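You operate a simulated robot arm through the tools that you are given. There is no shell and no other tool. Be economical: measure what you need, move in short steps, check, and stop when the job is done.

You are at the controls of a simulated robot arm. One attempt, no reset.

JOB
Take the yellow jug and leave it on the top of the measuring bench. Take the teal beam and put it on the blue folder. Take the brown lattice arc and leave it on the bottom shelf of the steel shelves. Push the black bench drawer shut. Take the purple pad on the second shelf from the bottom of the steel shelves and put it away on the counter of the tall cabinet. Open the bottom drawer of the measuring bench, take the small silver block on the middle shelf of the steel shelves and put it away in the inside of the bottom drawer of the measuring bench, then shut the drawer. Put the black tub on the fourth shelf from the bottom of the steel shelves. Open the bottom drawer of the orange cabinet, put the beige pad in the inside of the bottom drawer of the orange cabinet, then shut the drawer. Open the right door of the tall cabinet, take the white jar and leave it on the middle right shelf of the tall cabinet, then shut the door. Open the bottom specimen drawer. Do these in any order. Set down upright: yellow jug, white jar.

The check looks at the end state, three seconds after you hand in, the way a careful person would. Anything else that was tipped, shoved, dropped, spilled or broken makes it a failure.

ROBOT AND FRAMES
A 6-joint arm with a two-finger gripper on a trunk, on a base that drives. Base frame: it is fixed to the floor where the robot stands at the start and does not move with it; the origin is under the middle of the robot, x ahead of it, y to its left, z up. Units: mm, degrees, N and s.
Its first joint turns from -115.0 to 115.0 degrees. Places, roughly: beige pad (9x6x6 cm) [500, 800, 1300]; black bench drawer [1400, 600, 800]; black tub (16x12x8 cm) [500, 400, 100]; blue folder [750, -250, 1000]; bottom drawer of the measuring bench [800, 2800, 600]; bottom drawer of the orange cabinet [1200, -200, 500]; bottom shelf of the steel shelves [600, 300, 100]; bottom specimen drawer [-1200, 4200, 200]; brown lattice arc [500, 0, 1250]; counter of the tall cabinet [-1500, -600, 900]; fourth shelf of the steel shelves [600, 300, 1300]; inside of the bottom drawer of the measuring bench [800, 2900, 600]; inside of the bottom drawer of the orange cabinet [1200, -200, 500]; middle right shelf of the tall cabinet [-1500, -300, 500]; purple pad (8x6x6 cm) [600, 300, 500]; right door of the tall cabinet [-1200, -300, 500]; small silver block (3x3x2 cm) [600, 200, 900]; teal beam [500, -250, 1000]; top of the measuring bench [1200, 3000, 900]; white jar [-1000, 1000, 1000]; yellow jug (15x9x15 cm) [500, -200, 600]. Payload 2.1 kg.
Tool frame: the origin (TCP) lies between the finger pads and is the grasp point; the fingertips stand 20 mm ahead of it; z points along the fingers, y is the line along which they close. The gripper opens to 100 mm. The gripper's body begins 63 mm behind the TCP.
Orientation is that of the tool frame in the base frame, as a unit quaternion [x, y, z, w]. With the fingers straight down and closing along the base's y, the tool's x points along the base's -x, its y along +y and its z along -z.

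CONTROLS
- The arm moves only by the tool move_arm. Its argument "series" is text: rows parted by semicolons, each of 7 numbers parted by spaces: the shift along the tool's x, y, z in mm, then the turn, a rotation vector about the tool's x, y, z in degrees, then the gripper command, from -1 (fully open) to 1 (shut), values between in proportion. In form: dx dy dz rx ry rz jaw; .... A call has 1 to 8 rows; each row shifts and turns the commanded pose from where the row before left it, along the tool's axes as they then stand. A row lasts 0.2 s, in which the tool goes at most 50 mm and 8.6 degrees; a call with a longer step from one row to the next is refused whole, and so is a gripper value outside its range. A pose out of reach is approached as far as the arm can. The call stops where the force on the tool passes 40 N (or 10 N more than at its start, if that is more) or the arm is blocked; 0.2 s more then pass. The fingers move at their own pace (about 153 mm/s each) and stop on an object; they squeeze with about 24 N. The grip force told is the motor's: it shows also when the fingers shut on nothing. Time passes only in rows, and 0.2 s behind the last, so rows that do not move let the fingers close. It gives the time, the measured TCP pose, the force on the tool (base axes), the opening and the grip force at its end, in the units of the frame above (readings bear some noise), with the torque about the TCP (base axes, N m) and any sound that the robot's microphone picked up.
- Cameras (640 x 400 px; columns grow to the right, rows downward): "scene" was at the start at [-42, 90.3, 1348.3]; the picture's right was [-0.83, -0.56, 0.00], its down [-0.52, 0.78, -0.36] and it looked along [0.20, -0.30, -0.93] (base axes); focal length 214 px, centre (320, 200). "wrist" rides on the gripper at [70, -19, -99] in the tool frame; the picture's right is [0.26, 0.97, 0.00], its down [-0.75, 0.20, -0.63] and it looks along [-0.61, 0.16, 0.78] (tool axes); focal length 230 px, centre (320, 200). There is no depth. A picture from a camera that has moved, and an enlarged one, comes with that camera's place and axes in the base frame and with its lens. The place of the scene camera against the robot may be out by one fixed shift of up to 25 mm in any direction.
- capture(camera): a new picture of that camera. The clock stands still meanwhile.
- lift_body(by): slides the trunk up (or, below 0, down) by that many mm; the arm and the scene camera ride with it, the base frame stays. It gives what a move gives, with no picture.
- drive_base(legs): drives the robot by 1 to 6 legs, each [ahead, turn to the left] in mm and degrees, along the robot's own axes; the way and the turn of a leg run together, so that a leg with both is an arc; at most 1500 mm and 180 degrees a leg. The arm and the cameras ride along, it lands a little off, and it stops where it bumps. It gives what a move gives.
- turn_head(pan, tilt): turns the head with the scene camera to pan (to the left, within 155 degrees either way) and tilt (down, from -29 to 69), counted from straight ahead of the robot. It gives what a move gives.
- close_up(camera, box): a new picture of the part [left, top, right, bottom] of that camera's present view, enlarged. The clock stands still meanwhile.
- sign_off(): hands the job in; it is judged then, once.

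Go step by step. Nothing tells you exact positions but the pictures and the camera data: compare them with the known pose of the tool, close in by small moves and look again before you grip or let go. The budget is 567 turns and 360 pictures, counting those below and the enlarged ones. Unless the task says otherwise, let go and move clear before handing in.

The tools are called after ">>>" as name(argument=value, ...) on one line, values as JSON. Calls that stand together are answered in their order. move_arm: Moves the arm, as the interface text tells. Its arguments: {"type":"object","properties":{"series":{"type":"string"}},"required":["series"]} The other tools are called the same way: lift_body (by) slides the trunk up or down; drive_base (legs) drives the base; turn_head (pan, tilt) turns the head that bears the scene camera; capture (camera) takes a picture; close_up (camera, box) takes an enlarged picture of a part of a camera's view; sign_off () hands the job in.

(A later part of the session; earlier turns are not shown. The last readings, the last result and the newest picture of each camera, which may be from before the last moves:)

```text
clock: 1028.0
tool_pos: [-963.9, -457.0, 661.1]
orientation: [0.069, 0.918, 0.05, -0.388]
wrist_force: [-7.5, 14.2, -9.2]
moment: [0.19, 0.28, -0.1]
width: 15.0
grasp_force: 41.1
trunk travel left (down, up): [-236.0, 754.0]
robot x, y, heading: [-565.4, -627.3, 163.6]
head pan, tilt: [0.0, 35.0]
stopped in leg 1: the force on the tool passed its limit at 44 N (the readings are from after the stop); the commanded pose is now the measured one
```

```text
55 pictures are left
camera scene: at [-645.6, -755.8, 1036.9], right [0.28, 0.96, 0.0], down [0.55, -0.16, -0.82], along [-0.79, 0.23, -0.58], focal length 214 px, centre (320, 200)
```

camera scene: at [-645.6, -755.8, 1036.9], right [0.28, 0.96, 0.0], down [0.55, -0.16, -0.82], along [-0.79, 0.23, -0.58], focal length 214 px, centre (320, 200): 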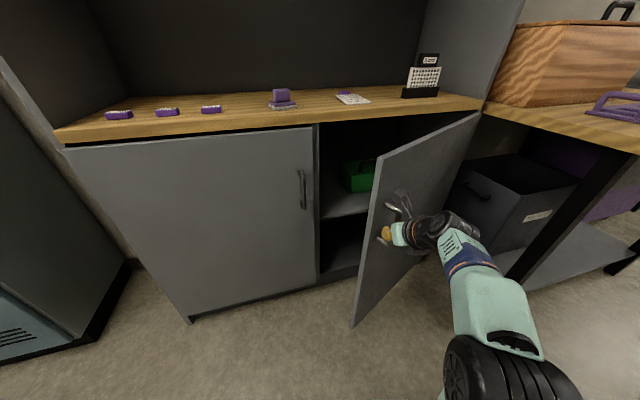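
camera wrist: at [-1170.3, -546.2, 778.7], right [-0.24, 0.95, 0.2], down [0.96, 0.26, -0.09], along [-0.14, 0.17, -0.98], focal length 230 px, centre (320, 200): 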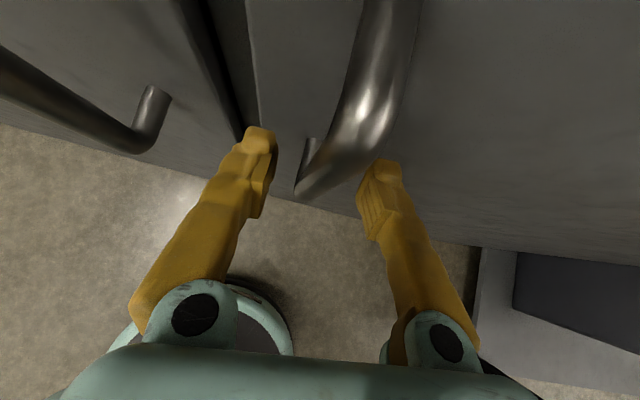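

Works well. Continue the arc with computed legs.

>>> drive_base(legs=[[-35, -9]])

>>> drive_base(legs=[[-18, -10]])

>>> drive_base(legs=[[10, -10]])

```text
clock: 1029.1
tool_pos: [-897.9, -410.8, 661.9]
orientation: [0.14, 0.91, 0.08, -0.383]
wrist_force: [2.9, -3.4, -18.1]
moment: [0.0, 0.45, 0.22]
width: 14.8
grasp_force: 41.2
trunk travel left (down, up): [-236.0, 754.0]
robot x, y, heading: [-528.6, -642.6, 154.6]
head pan, tilt: [0.0, 35.0]
```

```text
clock: 1030.2
tool_pos: [-839.4, -359.3, 661.0]
orientation: [0.216, 0.894, 0.111, -0.375]
wrist_force: [-24.1, 21.6, 2.2]
moment: [0.26, 0.53, -0.03]
width: 14.5
grasp_force: 41.2
trunk travel left (down, up): [-236.0, 754.0]
robot x, y, heading: [-516.5, -650.1, 145.3]
head pan, tilt: [0.0, 35.0]
```

```text
clock: 1031.4
tool_pos: [-792.6, -304.7, 661.8]
orientation: [0.298, 0.87, 0.139, -0.367]
wrist_force: [-6.6, 4.0, -3.8]
moment: [0.05, 0.12, -0.01]
width: 14.9
grasp_force: 40.9
trunk travel left (down, up): [-236.0, 754.0]
robot x, y, heading: [-523.3, -644.9, 135.1]
head pan, tilt: [0.0, 35.0]
stopped in leg 1: the robot was blocked; the commanded pose is now the measured one
```

>>> drive_base(legs=[[37, -9]])

>>> drive_base(legs=[[55, -7]])

>>> capture(camera="scene")

```text
clock: 1032.2
tool_pos: [-779.9, -286.2, 660.6]
orientation: [0.326, 0.861, 0.141, -0.364]
wrist_force: [7.8, -6.6, 7.3]
moment: [-0.69, 0.61, 0.81]
width: 14.8
grasp_force: 40.7
trunk travel left (down, up): [-236.0, 754.0]
robot x, y, heading: [-528.6, -638.6, 131.9]
head pan, tilt: [0.0, 35.0]
stopped in leg 1: the robot was blocked; the commanded pose is now the measured one
```

```text
clock: 1033.0
tool_pos: [-776.6, -282.9, 660.5]
orientation: [0.331, 0.861, 0.136, -0.36]
wrist_force: [21.2, -18.0, 13.5]
moment: [-1.42, 2.04, 2.69]
width: 14.7
grasp_force: 41.2
trunk travel left (down, up): [-236.0, 754.0]
robot x, y, heading: [-536.4, -629.7, 130.5]
head pan, tilt: [0.0, 35.0]
stopped in leg 1: the force on the tool passed its limit at 53 N (the readings are from after the stop); the commanded pose is now the measured one
```

```text
54 pictures are left
camera scene: at [-660.3, -716.4, 1038.8], right [0.75, 0.66, 0.0], down [0.37, -0.42, -0.83], along [-0.55, 0.63, -0.56], focal length 214 px, centre (320, 200)
```

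scene: 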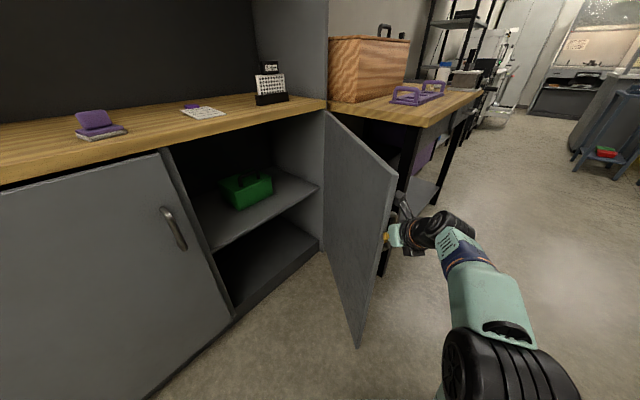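

The door is ~65° open and the hand is near the bench. I release, back off, then push it further open from the inside.

>>> move_arm(series="0 0 0 0 0 0 0.2; 0 0 0 0 0 0 0.2; 0 0 0 0 0 0 0.2")

>>> drive_base(legs=[[-160, 0]])

>>> move_arm(series="0 0 0 0 0 0 1; 0 0 0 0 0 0 1")

>>> drive_base(legs=[[0, 38], [170, 0]])

>>> capture(camera="scene")

```text
clock: 1033.3
tool_pos: [-777.7, -277.7, 657.1]
orientation: [0.33, 0.864, 0.137, -0.355]
wrist_force: [24.9, -19.0, 10.3]
moment: [0.82, 1.85, 1.51]
width: 40.0
grasp_force: 0.0
trunk travel left (down, up): [-236.0, 754.0]
robot x, y, heading: [-535.3, -631.4, 131.0]
head pan, tilt: [0.0, 35.0]
stopped in row 1: the force on the tool passed its limit at 68 N (the readings are from after the stop); the commanded pose is now the measured one
```

```text
clock: 1034.7
tool_pos: [-679.7, -390.1, 649.4]
orientation: [0.334, 0.865, 0.135, -0.349]
wrist_force: [-0.1, 0.8, -0.4]
moment: [0.01, 0.01, 0.01]
width: 40.2
grasp_force: 0.1
trunk travel left (down, up): [-236.0, 754.0]
robot x, y, heading: [-433.7, -752.3, 130.7]
head pan, tilt: [0.0, 35.0]
```

```text
clock: 1035.3
tool_pos: [-680.3, -389.7, 650.8]
orientation: [0.334, 0.865, 0.135, -0.35]
wrist_force: [1.1, 0.8, -0.2]
moment: [0.0, 0.0, 0.02]
width: 0.1
grasp_force: 24.3
trunk travel left (down, up): [-236.0, 754.0]
robot x, y, heading: [-435.8, -747.4, 130.7]
head pan, tilt: [0.0, 35.0]
```

```text
clock: 1038.5
tool_pos: [-1005.1, -581.3, 650.9]
orientation: [0.038, 0.926, 0.016, -0.374]
wrist_force: [0.7, 0.0, -0.3]
moment: [0.04, 0.04, -0.04]
width: 0.0
grasp_force: 23.7
trunk travel left (down, up): [-236.0, 754.0]
robot x, y, heading: [-593.1, -715.4, 168.4]
head pan, tilt: [0.0, 35.0]
```

```text
53 pictures are left
camera scene: at [-661.4, -848.7, 1036.7], right [0.2, 0.98, 0.0], down [0.56, -0.12, -0.82], along [-0.8, 0.17, -0.57], focal length 214 px, centre (320, 200)
```

scene: 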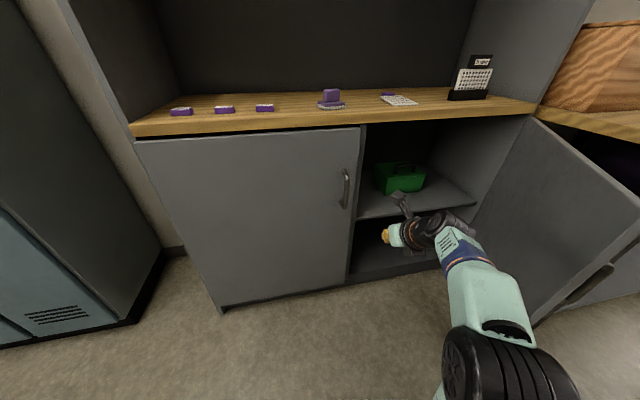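

Now push it wider from inside: turn right, drive in, and sweep.

>>> drive_base(legs=[[0, -43], [185, 0]])

>>> drive_base(legs=[[0, -18]])

>>> capture(camera="scene")

```text
clock: 1042.1
tool_pos: [-906.1, -176.2, 650.7]
orientation: [0.38, 0.845, 0.155, -0.341]
wrist_force: [-0.4, -0.2, -0.6]
moment: [-0.01, -0.02, -0.02]
width: 0.2
grasp_force: 23.8
trunk travel left (down, up): [-236.0, 754.0]
robot x, y, heading: [-697.7, -555.2, 124.3]
head pan, tilt: [0.0, 35.0]
```

```text
clock: 1043.5
tool_pos: [-780.2, -131.3, 649.8]
orientation: [0.506, 0.777, 0.206, -0.313]
wrist_force: [-0.4, -1.0, -0.5]
moment: [0.01, -0.02, 0.01]
width: 0.0
grasp_force: 24.0
trunk travel left (down, up): [-236.0, 754.0]
robot x, y, heading: [-699.2, -557.1, 107.0]
head pan, tilt: [0.0, 35.0]
```

```text
52 pictures are left
camera scene: at [-855.1, -574.8, 1036.7], right [0.96, 0.29, 0.0], down [0.17, -0.55, -0.82], along [-0.24, 0.78, -0.57], focal length 214 px, centre (320, 200)
```

scene: 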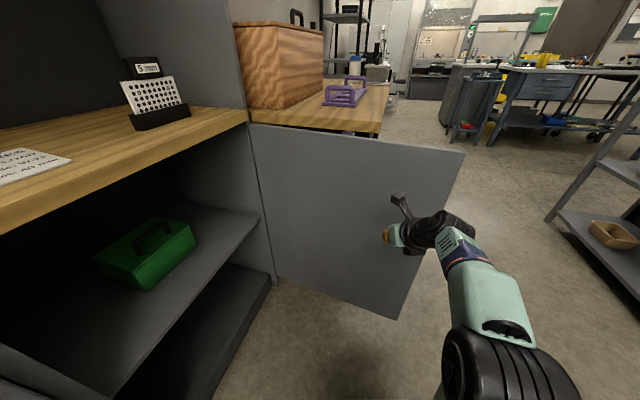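

The door is wide open (~88°). Now fetch the white jar at about (-1000,1000).

>>> drive_base(legs=[[-150, 0], [0, -107], [300, 0], [0, 90], [1500, 0], [80, 0]])

>>> lift_body(by=400)

>>> turn_head(pan=60, tilt=30)

>>> capture(camera="scene")

```text
clock: 1062.5
tool_pos: [-383.0, 1252.9, 651.1]
orientation: [0.601, 0.706, 0.243, -0.285]
wrist_force: [0.0, -0.2, 0.0]
moment: [-0.02, -0.03, 0.01]
width: 0.0
grasp_force: 23.7
trunk travel left (down, up): [-236.0, 754.0]
robot x, y, heading: [-413.9, 822.3, 92.0]
head pan, tilt: [0.0, 35.0]
```

```text
clock: 1066.3
tool_pos: [-382.3, 1253.4, 1050.3]
orientation: [0.602, 0.705, 0.244, -0.284]
wrist_force: [-0.1, -0.1, -0.2]
moment: [0.0, 0.0, -0.02]
width: 0.1
grasp_force: 24.1
trunk travel left (down, up): [-636.0, 354.0]
robot x, y, heading: [-412.4, 818.6, 91.9]
head pan, tilt: [0.0, 35.0]
```

```text
clock: 1067.6
tool_pos: [-381.8, 1253.1, 1050.7]
orientation: [0.602, 0.706, 0.243, -0.284]
wrist_force: [0.3, 0.5, -1.2]
moment: [-0.01, -0.01, 0.01]
width: 0.1
grasp_force: 24.4
trunk travel left (down, up): [-636.0, 354.0]
robot x, y, heading: [-414.0, 820.7, 92.3]
head pan, tilt: [60.0, 30.0]
```

```text
51 pictures are left
camera scene: at [-644.9, 794.1, 1444.5], right [0.47, 0.88, 0.0], down [0.44, -0.23, -0.87], along [-0.76, 0.41, -0.5], focal length 214 px, centre (320, 200)
```

scene: 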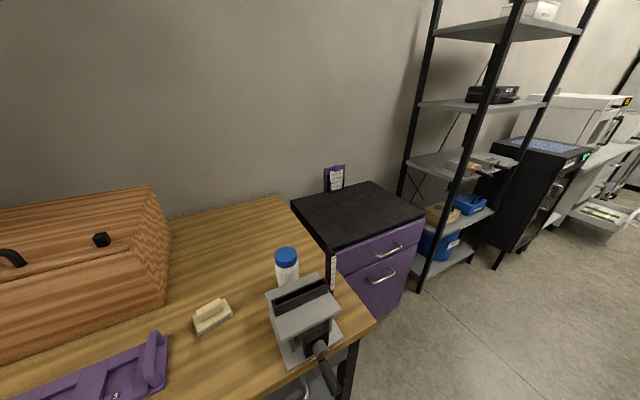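

Jar ≈(-1075,918) behind the small vise. Raise 60, line up at y≈874 facing it.

>>> lift_body(by=60)

>>> drive_base(legs=[[52, 0], [0, 87.7], [90, 0]])

>>> move_arm(series="0 0 0 0 0 0 -1; 0 0 0 0 0 0 -1; 0 0 0 0 0 0 -1")

>>> capture(camera="wrist")

```text
clock: 1068.6
tool_pos: [-382.7, 1252.2, 1110.8]
orientation: [0.602, 0.705, 0.244, -0.285]
wrist_force: [0.4, -0.2, -0.3]
moment: [0.01, -0.02, 0.04]
width: 0.0
grasp_force: 23.8
trunk travel left (down, up): [-696.0, 294.0]
robot x, y, heading: [-421.1, 820.4, 91.9]
head pan, tilt: [60.0, 30.0]
```

```text
clock: 1074.0
tool_pos: [-937.0, 922.0, 1111.1]
orientation: [-0.054, 0.925, -0.021, -0.374]
wrist_force: [-0.3, 0.4, -0.8]
moment: [0.03, 0.05, -0.01]
width: 0.0
grasp_force: 23.8
trunk travel left (down, up): [-696.0, 294.0]
robot x, y, heading: [-504.7, 873.1, 179.9]
head pan, tilt: [60.0, 30.0]
```

```text
clock: 1074.8
tool_pos: [-938.4, 921.1, 1112.1]
orientation: [-0.054, 0.925, -0.021, -0.375]
wrist_force: [-0.1, 0.5, 0.5]
moment: [-0.02, -0.01, 0.02]
width: 100.1
grasp_force: 0.1
trunk travel left (down, up): [-696.0, 294.0]
robot x, y, heading: [-506.5, 873.1, 179.4]
head pan, tilt: [60.0, 30.0]
```

```text
50 pictures are left
camera wrist: at [-916.6, 904.7, 1230.0], right [-0.3, 0.94, 0.18], down [0.95, 0.31, -0.07], along [-0.12, 0.15, -0.98], focal length 230 px, centre (320, 200)
```

wrist: 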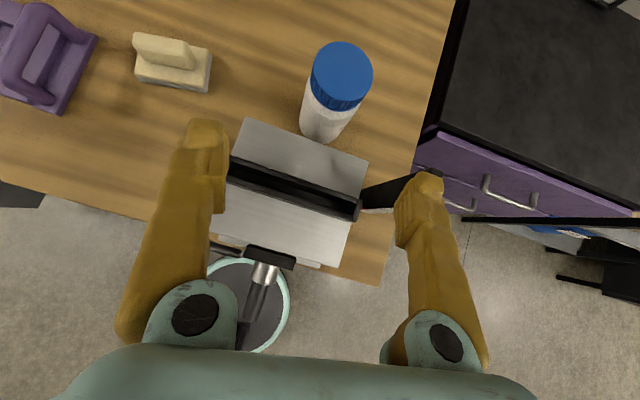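

Jar centre ≈(-1060,922), lid top ≈1035, Ø≈58. Drive 112, lower 65, check alignment.

>>> drive_base(legs=[[112, 0]])

>>> lift_body(by=-65)

>>> capture(camera="wrist")

```text
clock: 1076.0
tool_pos: [-1048.8, 920.4, 1110.5]
orientation: [-0.055, 0.925, -0.021, -0.374]
wrist_force: [-0.4, 0.6, -0.2]
moment: [-0.01, 0.02, -0.02]
width: 99.8
grasp_force: 0.0
trunk travel left (down, up): [-696.0, 294.0]
robot x, y, heading: [-615.1, 874.3, 179.7]
head pan, tilt: [60.0, 30.0]
```

```text
clock: 1077.0
tool_pos: [-1049.6, 921.3, 1045.6]
orientation: [-0.056, 0.925, -0.022, -0.376]
wrist_force: [-0.3, 0.6, 1.0]
moment: [0.0, 0.01, 0.02]
width: 100.0
grasp_force: 0.1
trunk travel left (down, up): [-631.0, 359.0]
robot x, y, heading: [-619.5, 874.1, 179.7]
head pan, tilt: [60.0, 30.0]
```

```text
49 pictures are left
camera wrist: at [-1028.3, 904.1, 1165.0], right [-0.3, 0.94, 0.18], down [0.95, 0.31, -0.07], along [-0.12, 0.15, -0.98], focal length 230 px, centre (320, 200)
```

wrist: 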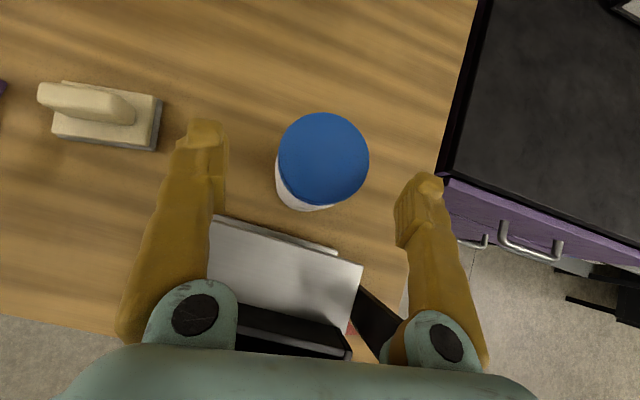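

Well centred. Forward 9, lower 44, close.

>>> drive_base(legs=[[9, 0]])

>>> lift_body(by=-44)

>>> capture(camera="wrist")

>>> move_arm(series="0 0 0 0 0 0 -0.5; 0 0 0 0 0 0 0; 0 0 0 0 0 0 1; 0 0 0 0 0 0 1")

```text
clock: 1077.8
tool_pos: [-1057.5, 921.7, 1046.3]
orientation: [-0.055, 0.925, -0.022, -0.375]
wrist_force: [-0.8, 0.0, -0.7]
moment: [0.0, 0.06, -0.02]
width: 100.0
grasp_force: 0.0
trunk travel left (down, up): [-631.0, 359.0]
robot x, y, heading: [-624.5, 874.6, 179.9]
head pan, tilt: [60.0, 30.0]
```

```text
clock: 1078.6
tool_pos: [-1057.8, 921.4, 1002.9]
orientation: [-0.055, 0.925, -0.021, -0.375]
wrist_force: [0.5, 0.7, -0.1]
moment: [0.04, -0.02, -0.01]
width: 100.2
grasp_force: 0.1
trunk travel left (down, up): [-587.0, 403.0]
robot x, y, heading: [-625.9, 873.2, 179.9]
head pan, tilt: [60.0, 30.0]
```

```text
48 pictures are left
camera wrist: at [-1037.4, 904.2, 1121.0], right [-0.3, 0.94, 0.18], down [0.95, 0.31, -0.07], along [-0.12, 0.15, -0.98], focal length 230 px, centre (320, 200)
```

wrist: 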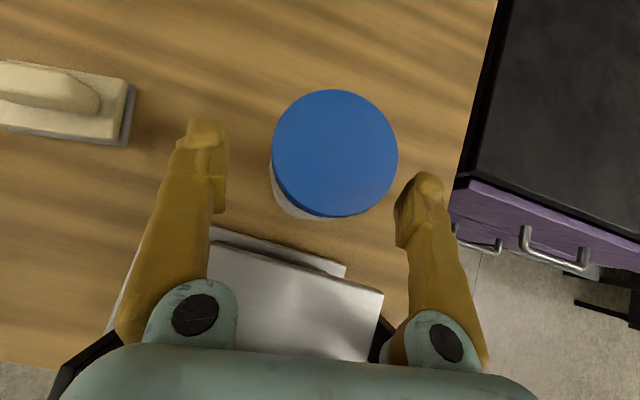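

```text
clock: 1079.6
tool_pos: [-1059.3, 921.7, 1001.6]
orientation: [-0.055, 0.925, -0.021, -0.375]
wrist_force: [0.2, -0.4, -0.2]
moment: [-0.02, 0.05, -0.01]
width: 60.3
grasp_force: 24.4
trunk travel left (down, up): [-587.0, 403.0]
robot x, y, heading: [-622.9, 873.5, 179.9]
head pan, tilt: [60.0, 30.0]
```

Gripped (60 mm). Lift and check.

>>> lift_body(by=60)

>>> lift_body(by=90)

>>> capture(camera="wrist")

```text
clock: 1080.6
tool_pos: [-1058.4, 921.7, 1063.1]
orientation: [-0.055, 0.925, -0.022, -0.374]
wrist_force: [0.4, -0.7, -1.9]
moment: [0.0, 0.0, 0.0]
width: 60.2
grasp_force: 24.1
trunk travel left (down, up): [-647.0, 343.0]
robot x, y, heading: [-628.5, 873.8, 179.7]
head pan, tilt: [60.0, 30.0]
```

```text
clock: 1081.9
tool_pos: [-1058.8, 921.8, 1152.2]
orientation: [-0.055, 0.925, -0.022, -0.375]
wrist_force: [-0.1, 0.5, -1.6]
moment: [-0.03, -0.03, -0.01]
width: 60.1
grasp_force: 24.2
trunk travel left (down, up): [-737.0, 253.0]
robot x, y, heading: [-624.3, 874.4, 179.9]
head pan, tilt: [60.0, 30.0]
```

```text
47 pictures are left
camera wrist: at [-1037.5, 904.0, 1271.0], right [-0.3, 0.94, 0.18], down [0.95, 0.31, -0.07], along [-0.12, 0.15, -0.98], focal length 230 px, centre (320, 200)
```

wrist: 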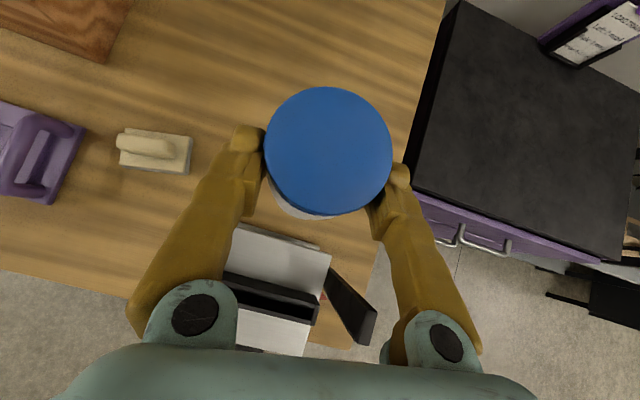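

Jar is upright and secure. Drive back to the cabinet, in front of the right compartment.

>>> drive_base(legs=[[-270, 0], [0, 90], [1290, 0], [0, -90]])

>>> lift_body(by=-400)

>>> turn_head(pan=-10, tilt=25)

>>> capture(camera="scene")

```text
clock: 1097.6
tool_pos: [-736.6, -382.4, 1152.2]
orientation: [-0.077, 0.924, -0.03, -0.374]
wrist_force: [0.2, -0.1, -2.0]
moment: [0.02, 0.0, 0.03]
width: 60.0
grasp_force: 23.9
trunk travel left (down, up): [-737.0, 253.0]
robot x, y, heading: [-302.6, -410.0, -177.3]
head pan, tilt: [60.0, 30.0]
```

```text
clock: 1101.4
tool_pos: [-736.1, -383.6, 752.7]
orientation: [-0.077, 0.924, -0.03, -0.373]
wrist_force: [-0.2, 0.4, -1.7]
moment: [0.01, -0.03, 0.0]
width: 60.2
grasp_force: 24.6
trunk travel left (down, up): [-337.0, 653.0]
robot x, y, heading: [-301.8, -409.4, -177.5]
head pan, tilt: [60.0, 30.0]
```

```text
clock: 1102.8
tool_pos: [-736.6, -383.9, 751.3]
orientation: [-0.077, 0.924, -0.03, -0.373]
wrist_force: [0.2, -0.6, -2.7]
moment: [-0.01, -0.02, 0.0]
width: 60.0
grasp_force: 24.2
trunk travel left (down, up): [-337.0, 653.0]
robot x, y, heading: [-300.7, -414.3, -177.6]
head pan, tilt: [-10.0, 25.0]
```

```text
46 pictures are left
camera scene: at [-342.0, -540.1, 1153.4], right [0.13, 0.99, 0.0], down [0.42, -0.05, -0.91], along [-0.9, 0.12, -0.42], focal length 214 px, centre (320, 200)
```

scene: 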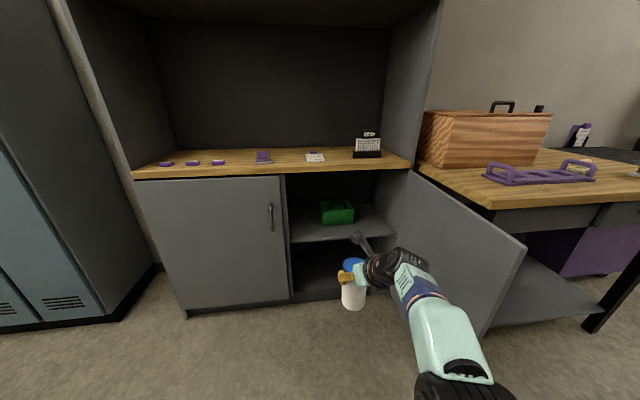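

Shelf z≈515; free spot front-left of the green box, ≈(-1310,-425). Lower and approach.

>>> lift_body(by=-100)

>>> drive_base(legs=[[0, 1], [430, 0]])

>>> capture(camera="wrist")

```text
clock: 1104.2
tool_pos: [-736.9, -383.1, 652.5]
orientation: [-0.077, 0.924, -0.031, -0.374]
wrist_force: [-0.2, 0.4, -1.8]
moment: [0.02, -0.04, 0.01]
width: 60.2
grasp_force: 23.8
trunk travel left (down, up): [-237.0, 753.0]
robot x, y, heading: [-306.0, -410.3, -177.6]
head pan, tilt: [-10.0, 25.0]
```

```text
clock: 1107.1
tool_pos: [-1158.0, -417.7, 651.8]
orientation: [-0.085, 0.923, -0.034, -0.373]
wrist_force: [0.2, -0.3, -1.8]
moment: [0.0, -0.03, 0.0]
width: 60.1
grasp_force: 23.7
trunk travel left (down, up): [-237.0, 753.0]
robot x, y, heading: [-725.8, -433.4, -176.7]
head pan, tilt: [-10.0, 25.0]
```

```text
45 pictures are left
camera wrist: at [-1137.5, -434.0, 770.8], right [-0.36, 0.92, 0.18], down [0.92, 0.38, -0.07], along [-0.13, 0.14, -0.98], focal length 230 px, centre (320, 200)
```

wrist: 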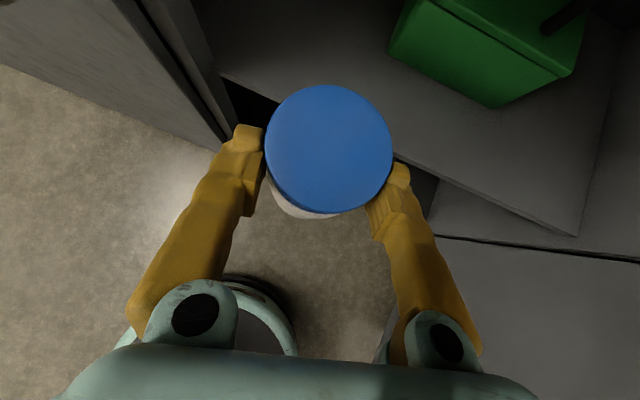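

Shelf front at x≈-1266; target jar ≈(-1322,-440). Turn +1.7°, drive 157, then lower.

>>> drive_base(legs=[[0, 1.7], [155, 0]])

>>> lift_body(by=-25)

>>> capture(camera="wrist")

```text
clock: 1108.9
tool_pos: [-1314.5, -445.0, 651.7]
orientation: [-0.099, 0.922, -0.04, -0.373]
wrist_force: [-0.3, 0.5, -1.8]
moment: [-0.05, 0.0, 0.03]
width: 60.2
grasp_force: 23.8
trunk travel left (down, up): [-237.0, 753.0]
robot x, y, heading: [-881.9, -451.6, -175.0]
head pan, tilt: [-10.0, 25.0]
```

```text
clock: 1109.6
tool_pos: [-1313.6, -444.4, 627.3]
orientation: [-0.099, 0.922, -0.039, -0.372]
wrist_force: [-0.1, 0.0, -1.2]
moment: [0.01, -0.03, 0.0]
width: 60.2
grasp_force: 23.7
trunk travel left (down, up): [-212.0, 778.0]
robot x, y, heading: [-874.5, -453.6, -174.6]
head pan, tilt: [-10.0, 25.0]
```

```text
44 pictures are left
camera wrist: at [-1291.6, -460.0, 745.8], right [-0.39, 0.9, 0.18], down [0.91, 0.4, -0.07], along [-0.13, 0.14, -0.98], focal length 230 px, centre (320, 200)
```

wrist: 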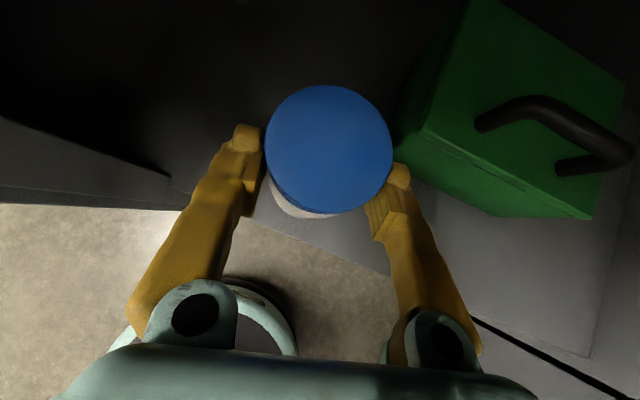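

Clear of the green box. Lower to contact in small steps.

>>> lift_body(by=-8)

>>> lift_body(by=-6)

>>> lift_body(by=-6)

```text
clock: 1110.2
tool_pos: [-1313.9, -442.9, 619.6]
orientation: [-0.099, 0.922, -0.039, -0.373]
wrist_force: [-0.1, 0.1, -2.1]
moment: [-0.01, -0.06, 0.02]
width: 60.1
grasp_force: 23.9
trunk travel left (down, up): [-204.0, 786.0]
robot x, y, heading: [-877.1, -450.9, -174.7]
head pan, tilt: [-10.0, 25.0]
```

```text
clock: 1110.7
tool_pos: [-1315.0, -444.4, 612.7]
orientation: [-0.098, 0.922, -0.039, -0.372]
wrist_force: [-0.2, -0.3, -3.2]
moment: [0.01, 0.0, -0.01]
width: 60.1
grasp_force: 23.7
trunk travel left (down, up): [-198.0, 792.0]
robot x, y, heading: [-879.4, -451.8, -174.8]
head pan, tilt: [-10.0, 25.0]
```

```text
clock: 1111.3
tool_pos: [-1314.3, -445.0, 608.0]
orientation: [-0.098, 0.922, -0.039, -0.373]
wrist_force: [0.1, -0.3, 0.4]
moment: [-0.05, -0.03, 0.06]
width: 60.2
grasp_force: 23.8
trunk travel left (down, up): [-192.0, 798.0]
robot x, y, heading: [-874.4, -452.5, -174.8]
head pan, tilt: [-10.0, 25.0]
```

>>> lift_body(by=-4)

>>> lift_body(by=-4)

```text
clock: 1111.8
tool_pos: [-1313.5, -443.0, 606.7]
orientation: [-0.098, 0.92, -0.039, -0.378]
wrist_force: [-1.4, 2.1, 20.2]
moment: [-0.24, 0.38, -0.05]
width: 60.3
grasp_force: 24.2
trunk travel left (down, up): [-188.0, 802.0]
robot x, y, heading: [-879.6, -453.5, -174.8]
head pan, tilt: [-10.0, 25.0]
```

```text
clock: 1112.3
tool_pos: [-1312.8, -443.7, 599.0]
orientation: [-0.099, 0.921, -0.038, -0.375]
wrist_force: [-1.3, 6.4, 21.0]
moment: [0.2, 0.28, -0.07]
width: 57.9
grasp_force: 24.3
trunk travel left (down, up): [-184.0, 806.0]
robot x, y, heading: [-882.3, -451.0, -174.6]
head pan, tilt: [-10.0, 25.0]
```

The jar stands on the shelf. Open, and back straight out.

>>> move_arm(series="0 0 0 0 0 0 -0.4; 0 0 0 0 0 0 -0.8; 0 0 0 0 0 0 -0.8")

>>> capture(camera="wrist")

```text
clock: 1113.1
tool_pos: [-1314.8, -444.3, 597.6]
orientation: [-0.099, 0.922, -0.039, -0.373]
wrist_force: [0.0, 0.4, 0.6]
moment: [0.0, 0.0, 0.0]
width: 89.8
grasp_force: 0.0
trunk travel left (down, up): [-184.0, 806.0]
robot x, y, heading: [-880.1, -454.5, -174.9]
head pan, tilt: [-10.0, 25.0]
```

```text
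43 pictures are left
camera wrist: at [-1291.5, -460.1, 717.7], right [-0.39, 0.9, 0.18], down [0.91, 0.4, -0.07], along [-0.13, 0.14, -0.98], focal length 230 px, centre (320, 200)
```

wrist: 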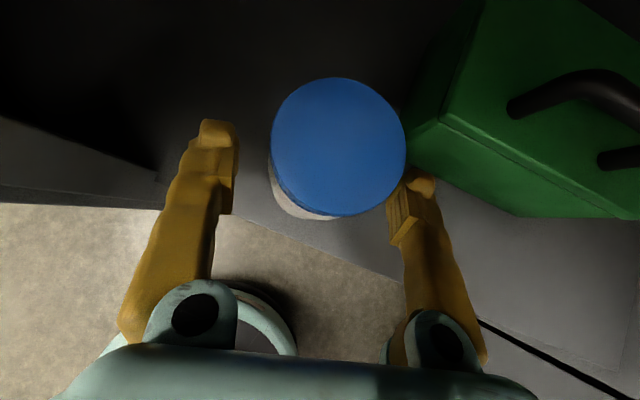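

Upright and free. Raise 50 and back out.

>>> lift_body(by=55)

>>> drive_base(legs=[[-330, 0]])

>>> turn_head(pan=-15, tilt=30)

>>> capture(camera="scene")

```text
clock: 1114.1
tool_pos: [-1314.6, -445.0, 654.8]
orientation: [-0.099, 0.922, -0.04, -0.373]
wrist_force: [-0.1, -0.6, 0.1]
moment: [-0.01, 0.0, -0.01]
width: 90.0
grasp_force: 0.1
trunk travel left (down, up): [-239.0, 751.0]
robot x, y, heading: [-879.0, -452.9, -174.9]
head pan, tilt: [-10.0, 25.0]
```

```text
clock: 1116.3
tool_pos: [-982.7, -413.0, 654.4]
orientation: [-0.098, 0.922, -0.039, -0.373]
wrist_force: [-0.2, -0.2, 0.3]
moment: [0.04, -0.03, 0.02]
width: 90.1
grasp_force: 0.0
trunk travel left (down, up): [-239.0, 751.0]
robot x, y, heading: [-550.1, -421.2, -175.0]
head pan, tilt: [-10.0, 25.0]
```

```text
clock: 1116.9
tool_pos: [-981.1, -412.0, 653.6]
orientation: [-0.097, 0.922, -0.039, -0.374]
wrist_force: [0.7, -0.5, 0.0]
moment: [-0.03, -0.03, -0.04]
width: 90.1
grasp_force: 0.0
trunk travel left (down, up): [-239.0, 751.0]
robot x, y, heading: [-547.8, -423.1, -175.2]
head pan, tilt: [-15.0, 30.0]
```

```text
42 pictures are left
camera scene: at [-578.1, -544.0, 1047.5], right [0.17, 0.98, 0.0], down [0.49, -0.09, -0.87], along [-0.85, 0.15, -0.5], focal length 214 px, centre (320, 200)
```

scene: 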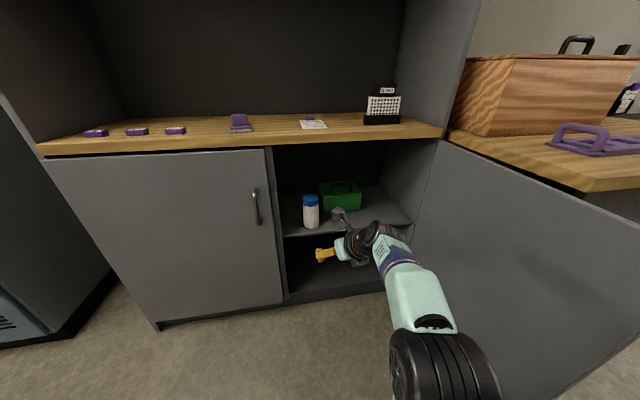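

The jar is upright on the middle shelf. Now close the door: go around its free edge and sweep it from the outside.

>>> move_arm(series="0 0 0 0 0 0 1; 0 0 0 0 0 0 1; 0 0 0 0 0 0 1")

>>> drive_base(legs=[[-135, 0], [0, -94.8], [85, 0], [0, 48]])

>>> turn_head(pan=0, tilt=35)

>>> capture(camera="scene")

```text
clock: 1117.7
tool_pos: [-982.3, -412.1, 653.6]
orientation: [-0.097, 0.922, -0.038, -0.373]
wrist_force: [0.2, 0.0, 0.1]
moment: [0.01, -0.03, -0.02]
width: 0.0
grasp_force: 23.9
trunk travel left (down, up): [-239.0, 751.0]
robot x, y, heading: [-547.3, -422.9, -174.8]
head pan, tilt: [-15.0, 30.0]
```

```text
clock: 1125.6
tool_pos: [-636.2, 44.8, 653.8]
orientation: [0.351, 0.858, 0.15, -0.343]
wrist_force: [8.3, 1.0, 2.8]
moment: [0.0, 0.05, 0.0]
width: 0.0
grasp_force: 24.7
trunk travel left (down, up): [-239.0, 751.0]
robot x, y, heading: [-409.2, -321.1, 128.7]
head pan, tilt: [-15.0, 30.0]
stopped in leg 4: the force on the tool passed its limit at 63 N (the readings are from after the stop); the commanded pose is now the measured one
```

```text
clock: 1126.4
tool_pos: [-636.9, 44.3, 655.7]
orientation: [0.35, 0.858, 0.148, -0.344]
wrist_force: [9.7, 0.7, 2.9]
moment: [0.02, 0.08, -0.02]
width: 0.1
grasp_force: 24.2
trunk travel left (down, up): [-239.0, 751.0]
robot x, y, heading: [-408.2, -327.8, 128.8]
head pan, tilt: [0.0, 35.0]
```

```text
41 pictures are left
camera scene: at [-547.3, -393.3, 1040.0], right [0.78, 0.62, 0.0], down [0.36, -0.45, -0.82], along [-0.51, 0.64, -0.57], focal length 214 px, centre (320, 200)
```

scene: 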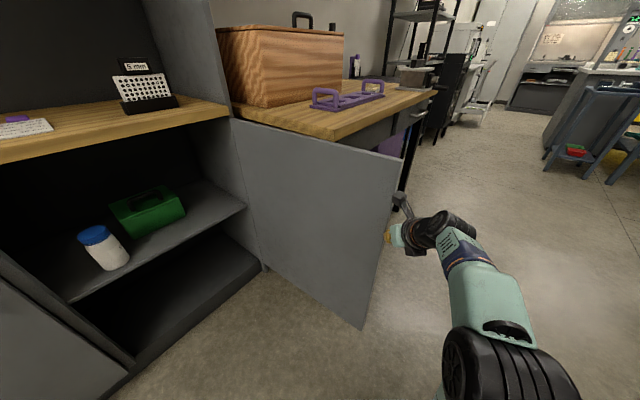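

The fingertip met the door's free edge (it's past 90°). I step further +y and go around it.

>>> drive_base(legs=[[0, -38], [145, 0], [0, 45]])

>>> drive_base(legs=[[0, 25]])

>>> capture(camera="scene")

```text
clock: 1131.6
tool_pos: [-685.5, 153.6, 653.5]
orientation: [0.292, 0.88, 0.126, -0.352]
wrist_force: [-0.2, -0.5, -0.6]
moment: [-0.01, -0.01, 0.0]
width: 0.0
grasp_force: 24.2
trunk travel left (down, up): [-239.0, 751.0]
robot x, y, heading: [-412.5, -179.0, 136.3]
head pan, tilt: [0.0, 35.0]
```

```text
clock: 1132.5
tool_pos: [-705.4, 135.9, 654.1]
orientation: [0.264, 0.889, 0.119, -0.354]
wrist_force: [-0.6, -0.6, 0.6]
moment: [0.01, -0.03, 0.01]
width: 0.0
grasp_force: 24.4
trunk travel left (down, up): [-239.0, 751.0]
robot x, y, heading: [-411.6, -183.9, 139.7]
head pan, tilt: [0.0, 35.0]
stopped in leg 1: the force on the tool passed its limit at 51 N (the readings are from after the stop); the commanded pose is now the measured one
```

```text
40 pictures are left
camera scene: at [-536.0, -273.7, 1039.7], right [0.65, 0.76, 0.0], down [0.44, -0.37, -0.82], along [-0.62, 0.53, -0.57], focal length 214 px, centre (320, 200)
```

scene: 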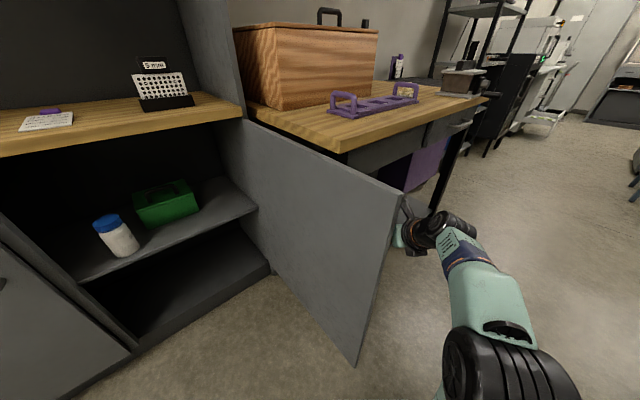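

>>> capture(camera="wrist")

```text
39 pictures are left
camera wrist: at [-701.2, 107.7, 772.2], right [0.38, 0.9, 0.2], down [0.93, -0.37, -0.06], along [0.02, 0.21, -0.98], focal length 230 px, centre (320, 200)
```

wrist: 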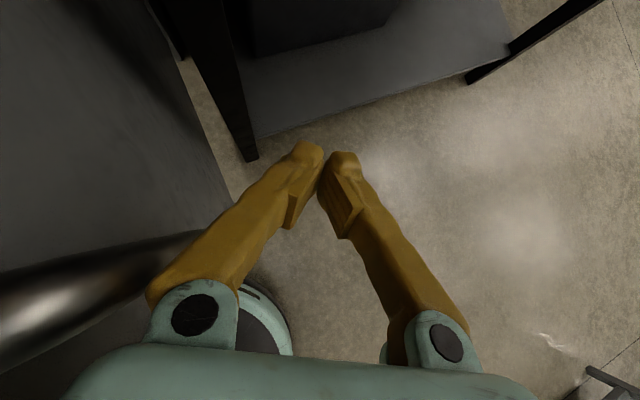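

The door is open ~114°, so I need to push toward −y. I do that with the arm (left and back).

>>> move_arm(series="-5 -8 -5 0 0 0 1; -5 -8 -5 0 0 0 1; -5 -8 -5 0 0 0 1; -5 -8 -5 0 0 0 1; -5 -8 -5 0 0 0 1; -5 -8 -5 0 0 0 1; -5 -8 -5 0 0 0 1; -5 -8 -5 0 0 0 1")

>>> capture(camera="scene")

```text
clock: 1134.3
tool_pos: [-700.9, 57.4, 654.3]
orientation: [0.265, 0.89, 0.117, -0.352]
wrist_force: [0.0, 0.1, -0.6]
moment: [0.01, -0.04, 0.02]
width: 0.1
grasp_force: 24.4
out of reach, approached as far as the arm can: row 8
trunk travel left (down, up): [-239.0, 751.0]
robot x, y, heading: [-411.1, -182.0, 139.6]
head pan, tilt: [0.0, 35.0]
```

```text
38 pictures are left
camera scene: at [-536.5, -273.8, 1039.6], right [0.65, 0.76, 0.0], down [0.44, -0.37, -0.82], along [-0.62, 0.53, -0.57], focal length 214 px, centre (320, 200)
```

scene: 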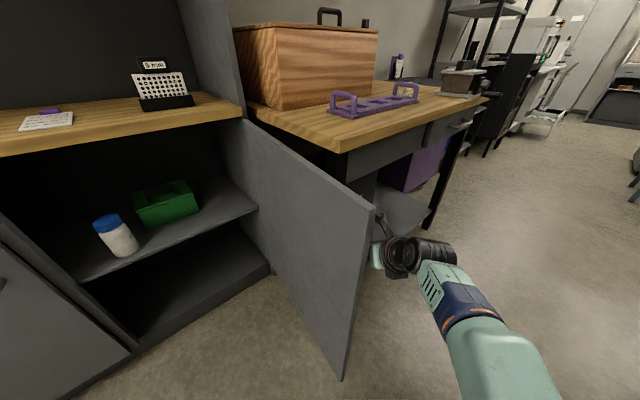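

It's closing. Now sweep left by turning the base.

>>> drive_base(legs=[[0, 22]])

>>> drive_base(legs=[[0, 22]])

>>> capture(camera="scene")

```text
clock: 1135.2
tool_pos: [-705.2, 44.0, 652.4]
orientation: [0.242, 0.897, 0.11, -0.353]
wrist_force: [20.7, -0.5, 7.9]
moment: [-0.33, 1.17, 1.16]
width: 0.1
grasp_force: 23.8
trunk travel left (down, up): [-239.0, 751.0]
robot x, y, heading: [-407.5, -179.7, 141.9]
head pan, tilt: [0.0, 35.0]
stopped in leg 1: the force on the tool passed its limit at 52 N (the readings are from after the stop); the commanded pose is now the measured one
```

```text
clock: 1136.0
tool_pos: [-706.9, 35.7, 653.6]
orientation: [0.232, 0.901, 0.108, -0.35]
wrist_force: [28.7, -2.0, 8.4]
moment: [-0.4, 1.53, 1.56]
width: 0.0
grasp_force: 23.7
trunk travel left (down, up): [-239.0, 751.0]
robot x, y, heading: [-411.8, -184.2, 142.7]
head pan, tilt: [0.0, 35.0]
stopped in leg 1: the force on the tool passed its limit at 48 N (the readings are from after the stop); the commanded pose is now the measured one
```

```text
37 pictures are left
camera scene: at [-523.1, -281.4, 1040.4], right [0.61, 0.8, 0.0], down [0.45, -0.35, -0.82], along [-0.66, 0.5, -0.57], focal length 214 px, centre (320, 200)
```

scene: 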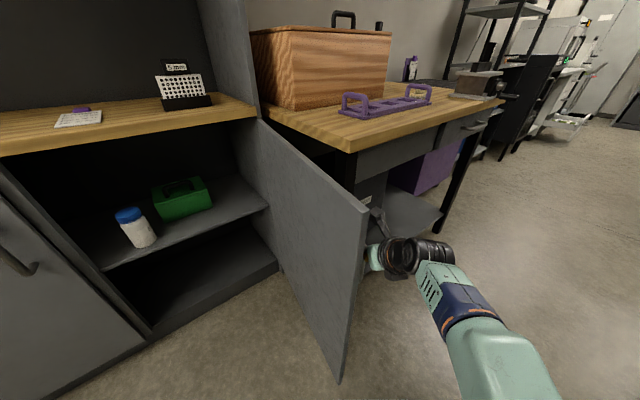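

Forces are along the door, not closing it. I reposition to push from the +y side, facing roughly −y.

>>> drive_base(legs=[[-60, 0], [0, -52.7], [670, 0], [0, -90], [-200, 0], [0, -105]])

>>> capture(camera="scene")

```text
clock: 1152.0
tool_pos: [-655.2, 76.7, 651.9]
orientation: [-0.621, 0.694, -0.23, -0.283]
wrist_force: [0.6, -0.2, -0.1]
moment: [0.01, 0.02, -0.04]
width: 0.0
grasp_force: 24.2
trunk travel left (down, up): [-239.0, 751.0]
robot x, y, heading: [-563.1, 442.3, -104.8]
head pan, tilt: [0.0, 35.0]
```

```text
36 pictures are left
camera scene: at [-451.1, 375.3, 1039.7], right [-0.97, 0.25, 0.0], down [0.15, 0.55, -0.82], along [-0.21, -0.79, -0.57], focal length 214 px, centre (320, 200)
```

scene: 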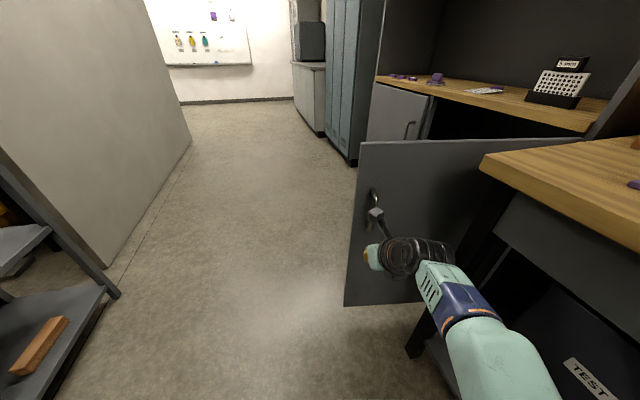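

Now the fingertips face the door's outer side. Push by driving ahead.

>>> drive_base(legs=[[150, 0]])

>>> drive_base(legs=[[120, 0]])

>>> drive_base(legs=[[80, 0]])

>>> capture(camera="scene")

```text
clock: 1153.4
tool_pos: [-691.5, -70.1, 652.0]
orientation: [-0.622, 0.692, -0.231, -0.283]
wrist_force: [0.8, -0.2, -0.6]
moment: [-0.02, 0.0, -0.06]
width: 0.2
grasp_force: 24.1
trunk travel left (down, up): [-239.0, 751.0]
robot x, y, heading: [-606.2, 291.4, -104.4]
head pan, tilt: [0.0, 35.0]
```

```text
clock: 1154.6
tool_pos: [-719.7, -182.4, 651.6]
orientation: [-0.622, 0.692, -0.231, -0.282]
wrist_force: [-0.5, 0.1, -0.3]
moment: [0.01, 0.02, 0.0]
width: 0.2
grasp_force: 23.9
trunk travel left (down, up): [-239.0, 751.0]
robot x, y, heading: [-632.5, 182.3, -104.5]
head pan, tilt: [0.0, 35.0]
```

```text
clock: 1155.7
tool_pos: [-738.7, -261.1, 651.3]
orientation: [-0.623, 0.692, -0.23, -0.282]
wrist_force: [-0.3, 1.1, 0.2]
moment: [-0.02, -0.01, -0.01]
width: 0.4
grasp_force: 24.1
trunk travel left (down, up): [-239.0, 751.0]
robot x, y, heading: [-655.0, 105.7, -104.7]
head pan, tilt: [0.0, 35.0]
```

```text
35 pictures are left
camera scene: at [-538.4, 38.5, 1039.7], right [-0.97, 0.25, 0.0], down [0.14, 0.56, -0.82], along [-0.2, -0.79, -0.57], focal length 214 px, centre (320, 200)
```

scene: 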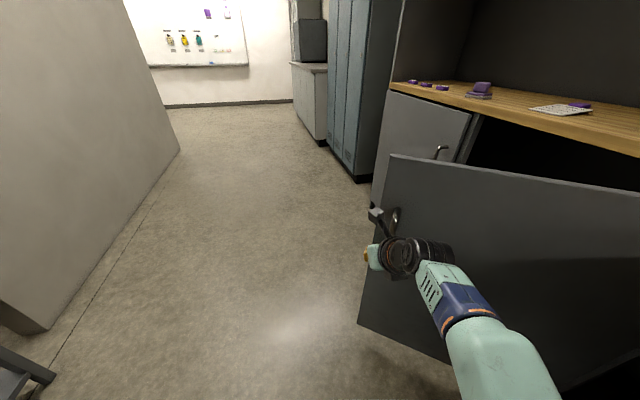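

Door now ~63°. I go around to the front to push it the rest of the way shut.

>>> drive_base(legs=[[-100, 0], [0, 104.7], [270, 0], [0, -90], [470, 0], [0, -90]])

>>> capture(camera="scene")

```text
clock: 1172.8
tool_pos: [-714.9, -282.7, 651.1]
orientation: [-0.084, 0.927, -0.016, -0.365]
wrist_force: [1.2, -0.3, -0.1]
moment: [0.01, 0.01, 0.01]
width: 0.2
grasp_force: 24.2
trunk travel left (down, up): [-239.0, 751.0]
robot x, y, heading: [-340.0, -258.1, -178.3]
head pan, tilt: [0.0, 35.0]
```

```text
34 pictures are left
camera scene: at [-376.9, -407.4, 1039.7], right [-0.03, 1.0, 0.0], down [0.57, 0.02, -0.82], along [-0.82, -0.03, -0.57], focal length 214 px, centre (320, 200)
```

scene: 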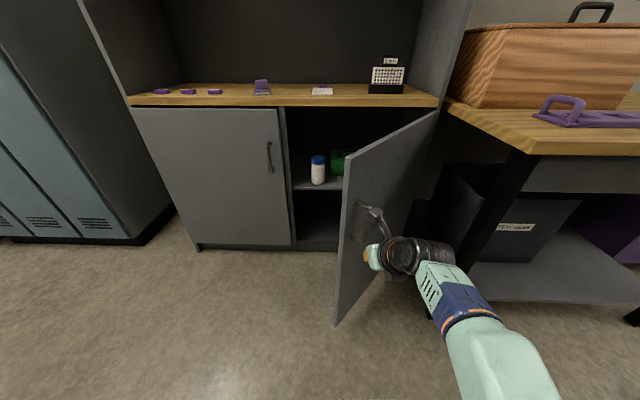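

Jar is upright inside. Push the door shut by driving ahead.

>>> drive_base(legs=[[150, -1]])

>>> drive_base(legs=[[120, 0]])

>>> capture(camera="scene")

```text
clock: 1174.2
tool_pos: [-865.1, -280.6, 650.9]
orientation: [-0.076, 0.928, -0.013, -0.364]
wrist_force: [-1.0, 0.3, 0.3]
moment: [0.01, -0.02, -0.01]
width: 0.2
grasp_force: 24.0
trunk travel left (down, up): [-239.0, 751.0]
robot x, y, heading: [-492.0, -264.4, -179.4]
head pan, tilt: [0.0, 35.0]
```

```text
clock: 1175.4
tool_pos: [-982.9, -282.4, 650.8]
orientation: [-0.076, 0.928, -0.013, -0.365]
wrist_force: [-0.1, 0.0, 0.6]
moment: [0.01, 0.0, 0.02]
width: 0.3
grasp_force: 24.0
trunk travel left (down, up): [-239.0, 751.0]
robot x, y, heading: [-611.3, -270.0, -179.1]
head pan, tilt: [0.0, 35.0]
```

```text
33 pictures are left
camera scene: at [-647.7, -412.5, 1039.7], right [-0.02, 1.0, 0.0], down [0.57, 0.01, -0.82], along [-0.82, -0.01, -0.57], focal length 214 px, centre (320, 200)
```

scene: 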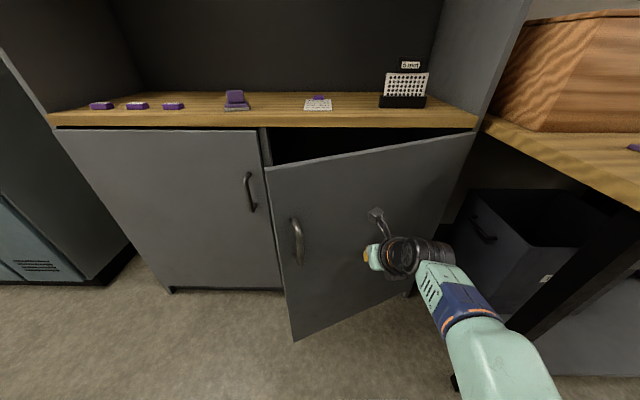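

Closing nicely. Continue pushing.

>>> drive_base(legs=[[120, 0]])

>>> drive_base(legs=[[80, 0]])

>>> drive_base(legs=[[60, 0]])

>>> capture(camera="scene")

```text
clock: 1176.7
tool_pos: [-1103.5, -282.3, 651.1]
orientation: [-0.074, 0.928, -0.011, -0.365]
wrist_force: [0.1, -0.1, 0.3]
moment: [0.01, 0.01, 0.01]
width: 0.0
grasp_force: 24.4
trunk travel left (down, up): [-239.0, 751.0]
robot x, y, heading: [-728.2, -270.3, -179.2]
head pan, tilt: [0.0, 35.0]
```

```text
clock: 1177.7
tool_pos: [-1182.4, -284.8, 651.8]
orientation: [-0.074, 0.928, -0.012, -0.365]
wrist_force: [-0.2, 0.2, -0.5]
moment: [-0.04, 0.02, -0.01]
width: 0.2
grasp_force: 23.9
trunk travel left (down, up): [-239.0, 751.0]
robot x, y, heading: [-811.0, -272.0, -179.1]
head pan, tilt: [0.0, 35.0]
```

```text
clock: 1178.7
tool_pos: [-1219.6, -284.6, 651.0]
orientation: [-0.074, 0.93, -0.011, -0.359]
wrist_force: [10.2, -0.3, 3.3]
moment: [0.03, 0.04, -0.07]
width: 0.1
grasp_force: 24.4
trunk travel left (down, up): [-239.0, 751.0]
robot x, y, heading: [-852.5, -272.7, -179.4]
head pan, tilt: [0.0, 35.0]
stopped in leg 1: the force on the tool passed its limit at 101 N (the readings are from after the stop); the commanded pose is now the measured one
```

```text
32 pictures are left
camera scene: at [-886.5, -415.5, 1039.7], right [-0.01, 1.0, 0.0], down [0.57, 0.01, -0.82], along [-0.82, -0.01, -0.57], focal length 214 px, centre (320, 200)
```

scene: 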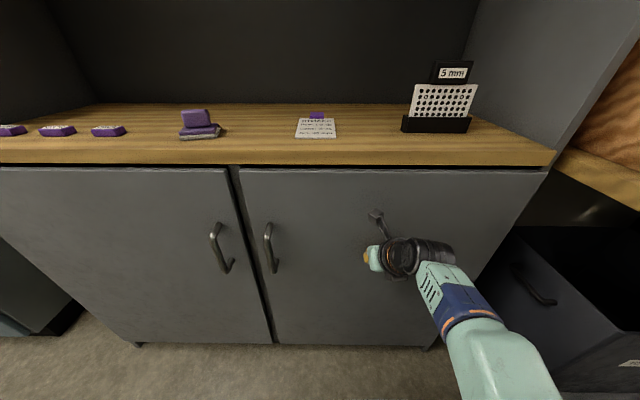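

The door is shut. I back off and take a final look over the shelves.

>>> drive_base(legs=[[-420, 0], [0, -170]])

>>> lift_body(by=330)

>>> turn_head(pan=0, tilt=25)

>>> capture(camera="scene")

>>> close_up(camera="scene", box=[200, 120, 520, 320])

```text
clock: 1188.3
tool_pos: [-66.8, -208.8, 649.0]
orientation: [0.924, 0.133, 0.357, -0.035]
wrist_force: [-0.4, 0.1, -0.5]
moment: [-0.01, 0.01, 0.02]
width: 0.1
grasp_force: 23.7
trunk travel left (down, up): [-239.0, 751.0]
robot x, y, heading: [-434.2, -267.6, 8.1]
head pan, tilt: [0.0, 35.0]
```

```text
clock: 1191.5
tool_pos: [-66.1, -209.9, 980.3]
orientation: [0.924, 0.133, 0.357, -0.034]
wrist_force: [-0.1, 0.4, 0.5]
moment: [0.03, 0.01, -0.01]
width: 0.0
grasp_force: 23.9
trunk travel left (down, up): [-569.0, 421.0]
robot x, y, heading: [-429.8, -266.9, 8.0]
head pan, tilt: [0.0, 35.0]
```

```text
clock: 1192.3
tool_pos: [-65.8, -208.5, 980.3]
orientation: [0.924, 0.133, 0.357, -0.035]
wrist_force: [0.0, -1.1, -0.3]
moment: [0.01, 0.01, -0.01]
width: 0.0
grasp_force: 23.8
trunk travel left (down, up): [-569.0, 421.0]
robot x, y, heading: [-432.5, -268.3, 7.8]
head pan, tilt: [0.0, 25.0]
```

```text
31 pictures are left
camera scene: at [-433.8, -127.2, 1385.4], right [0.14, -0.99, 0.0], down [-0.42, -0.06, -0.91], along [0.9, 0.12, -0.42], focal length 214 px, centre (320, 200)
```

scene: 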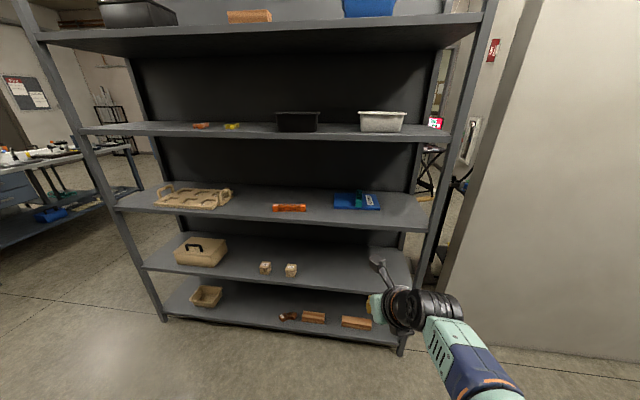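

```text
2.00 times, centred on (360, 220) of scene
camera zoom: at [-433.8, -127.2, 1385.4], right [0.14, -0.99, 0.0], down [-0.42, -0.06, -0.91], along [0.9, 0.12, -0.42], focal length 429 px, centre (240, 160)
```

zoom: 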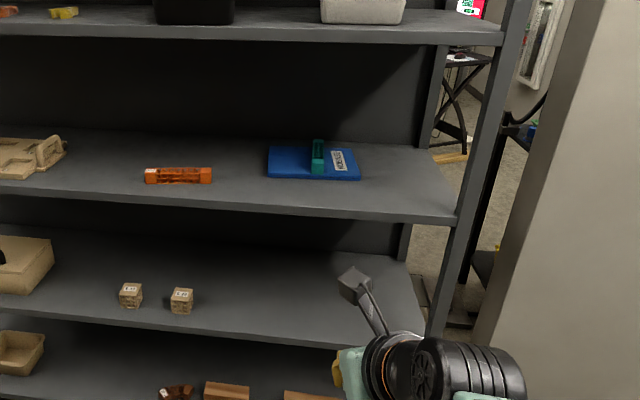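

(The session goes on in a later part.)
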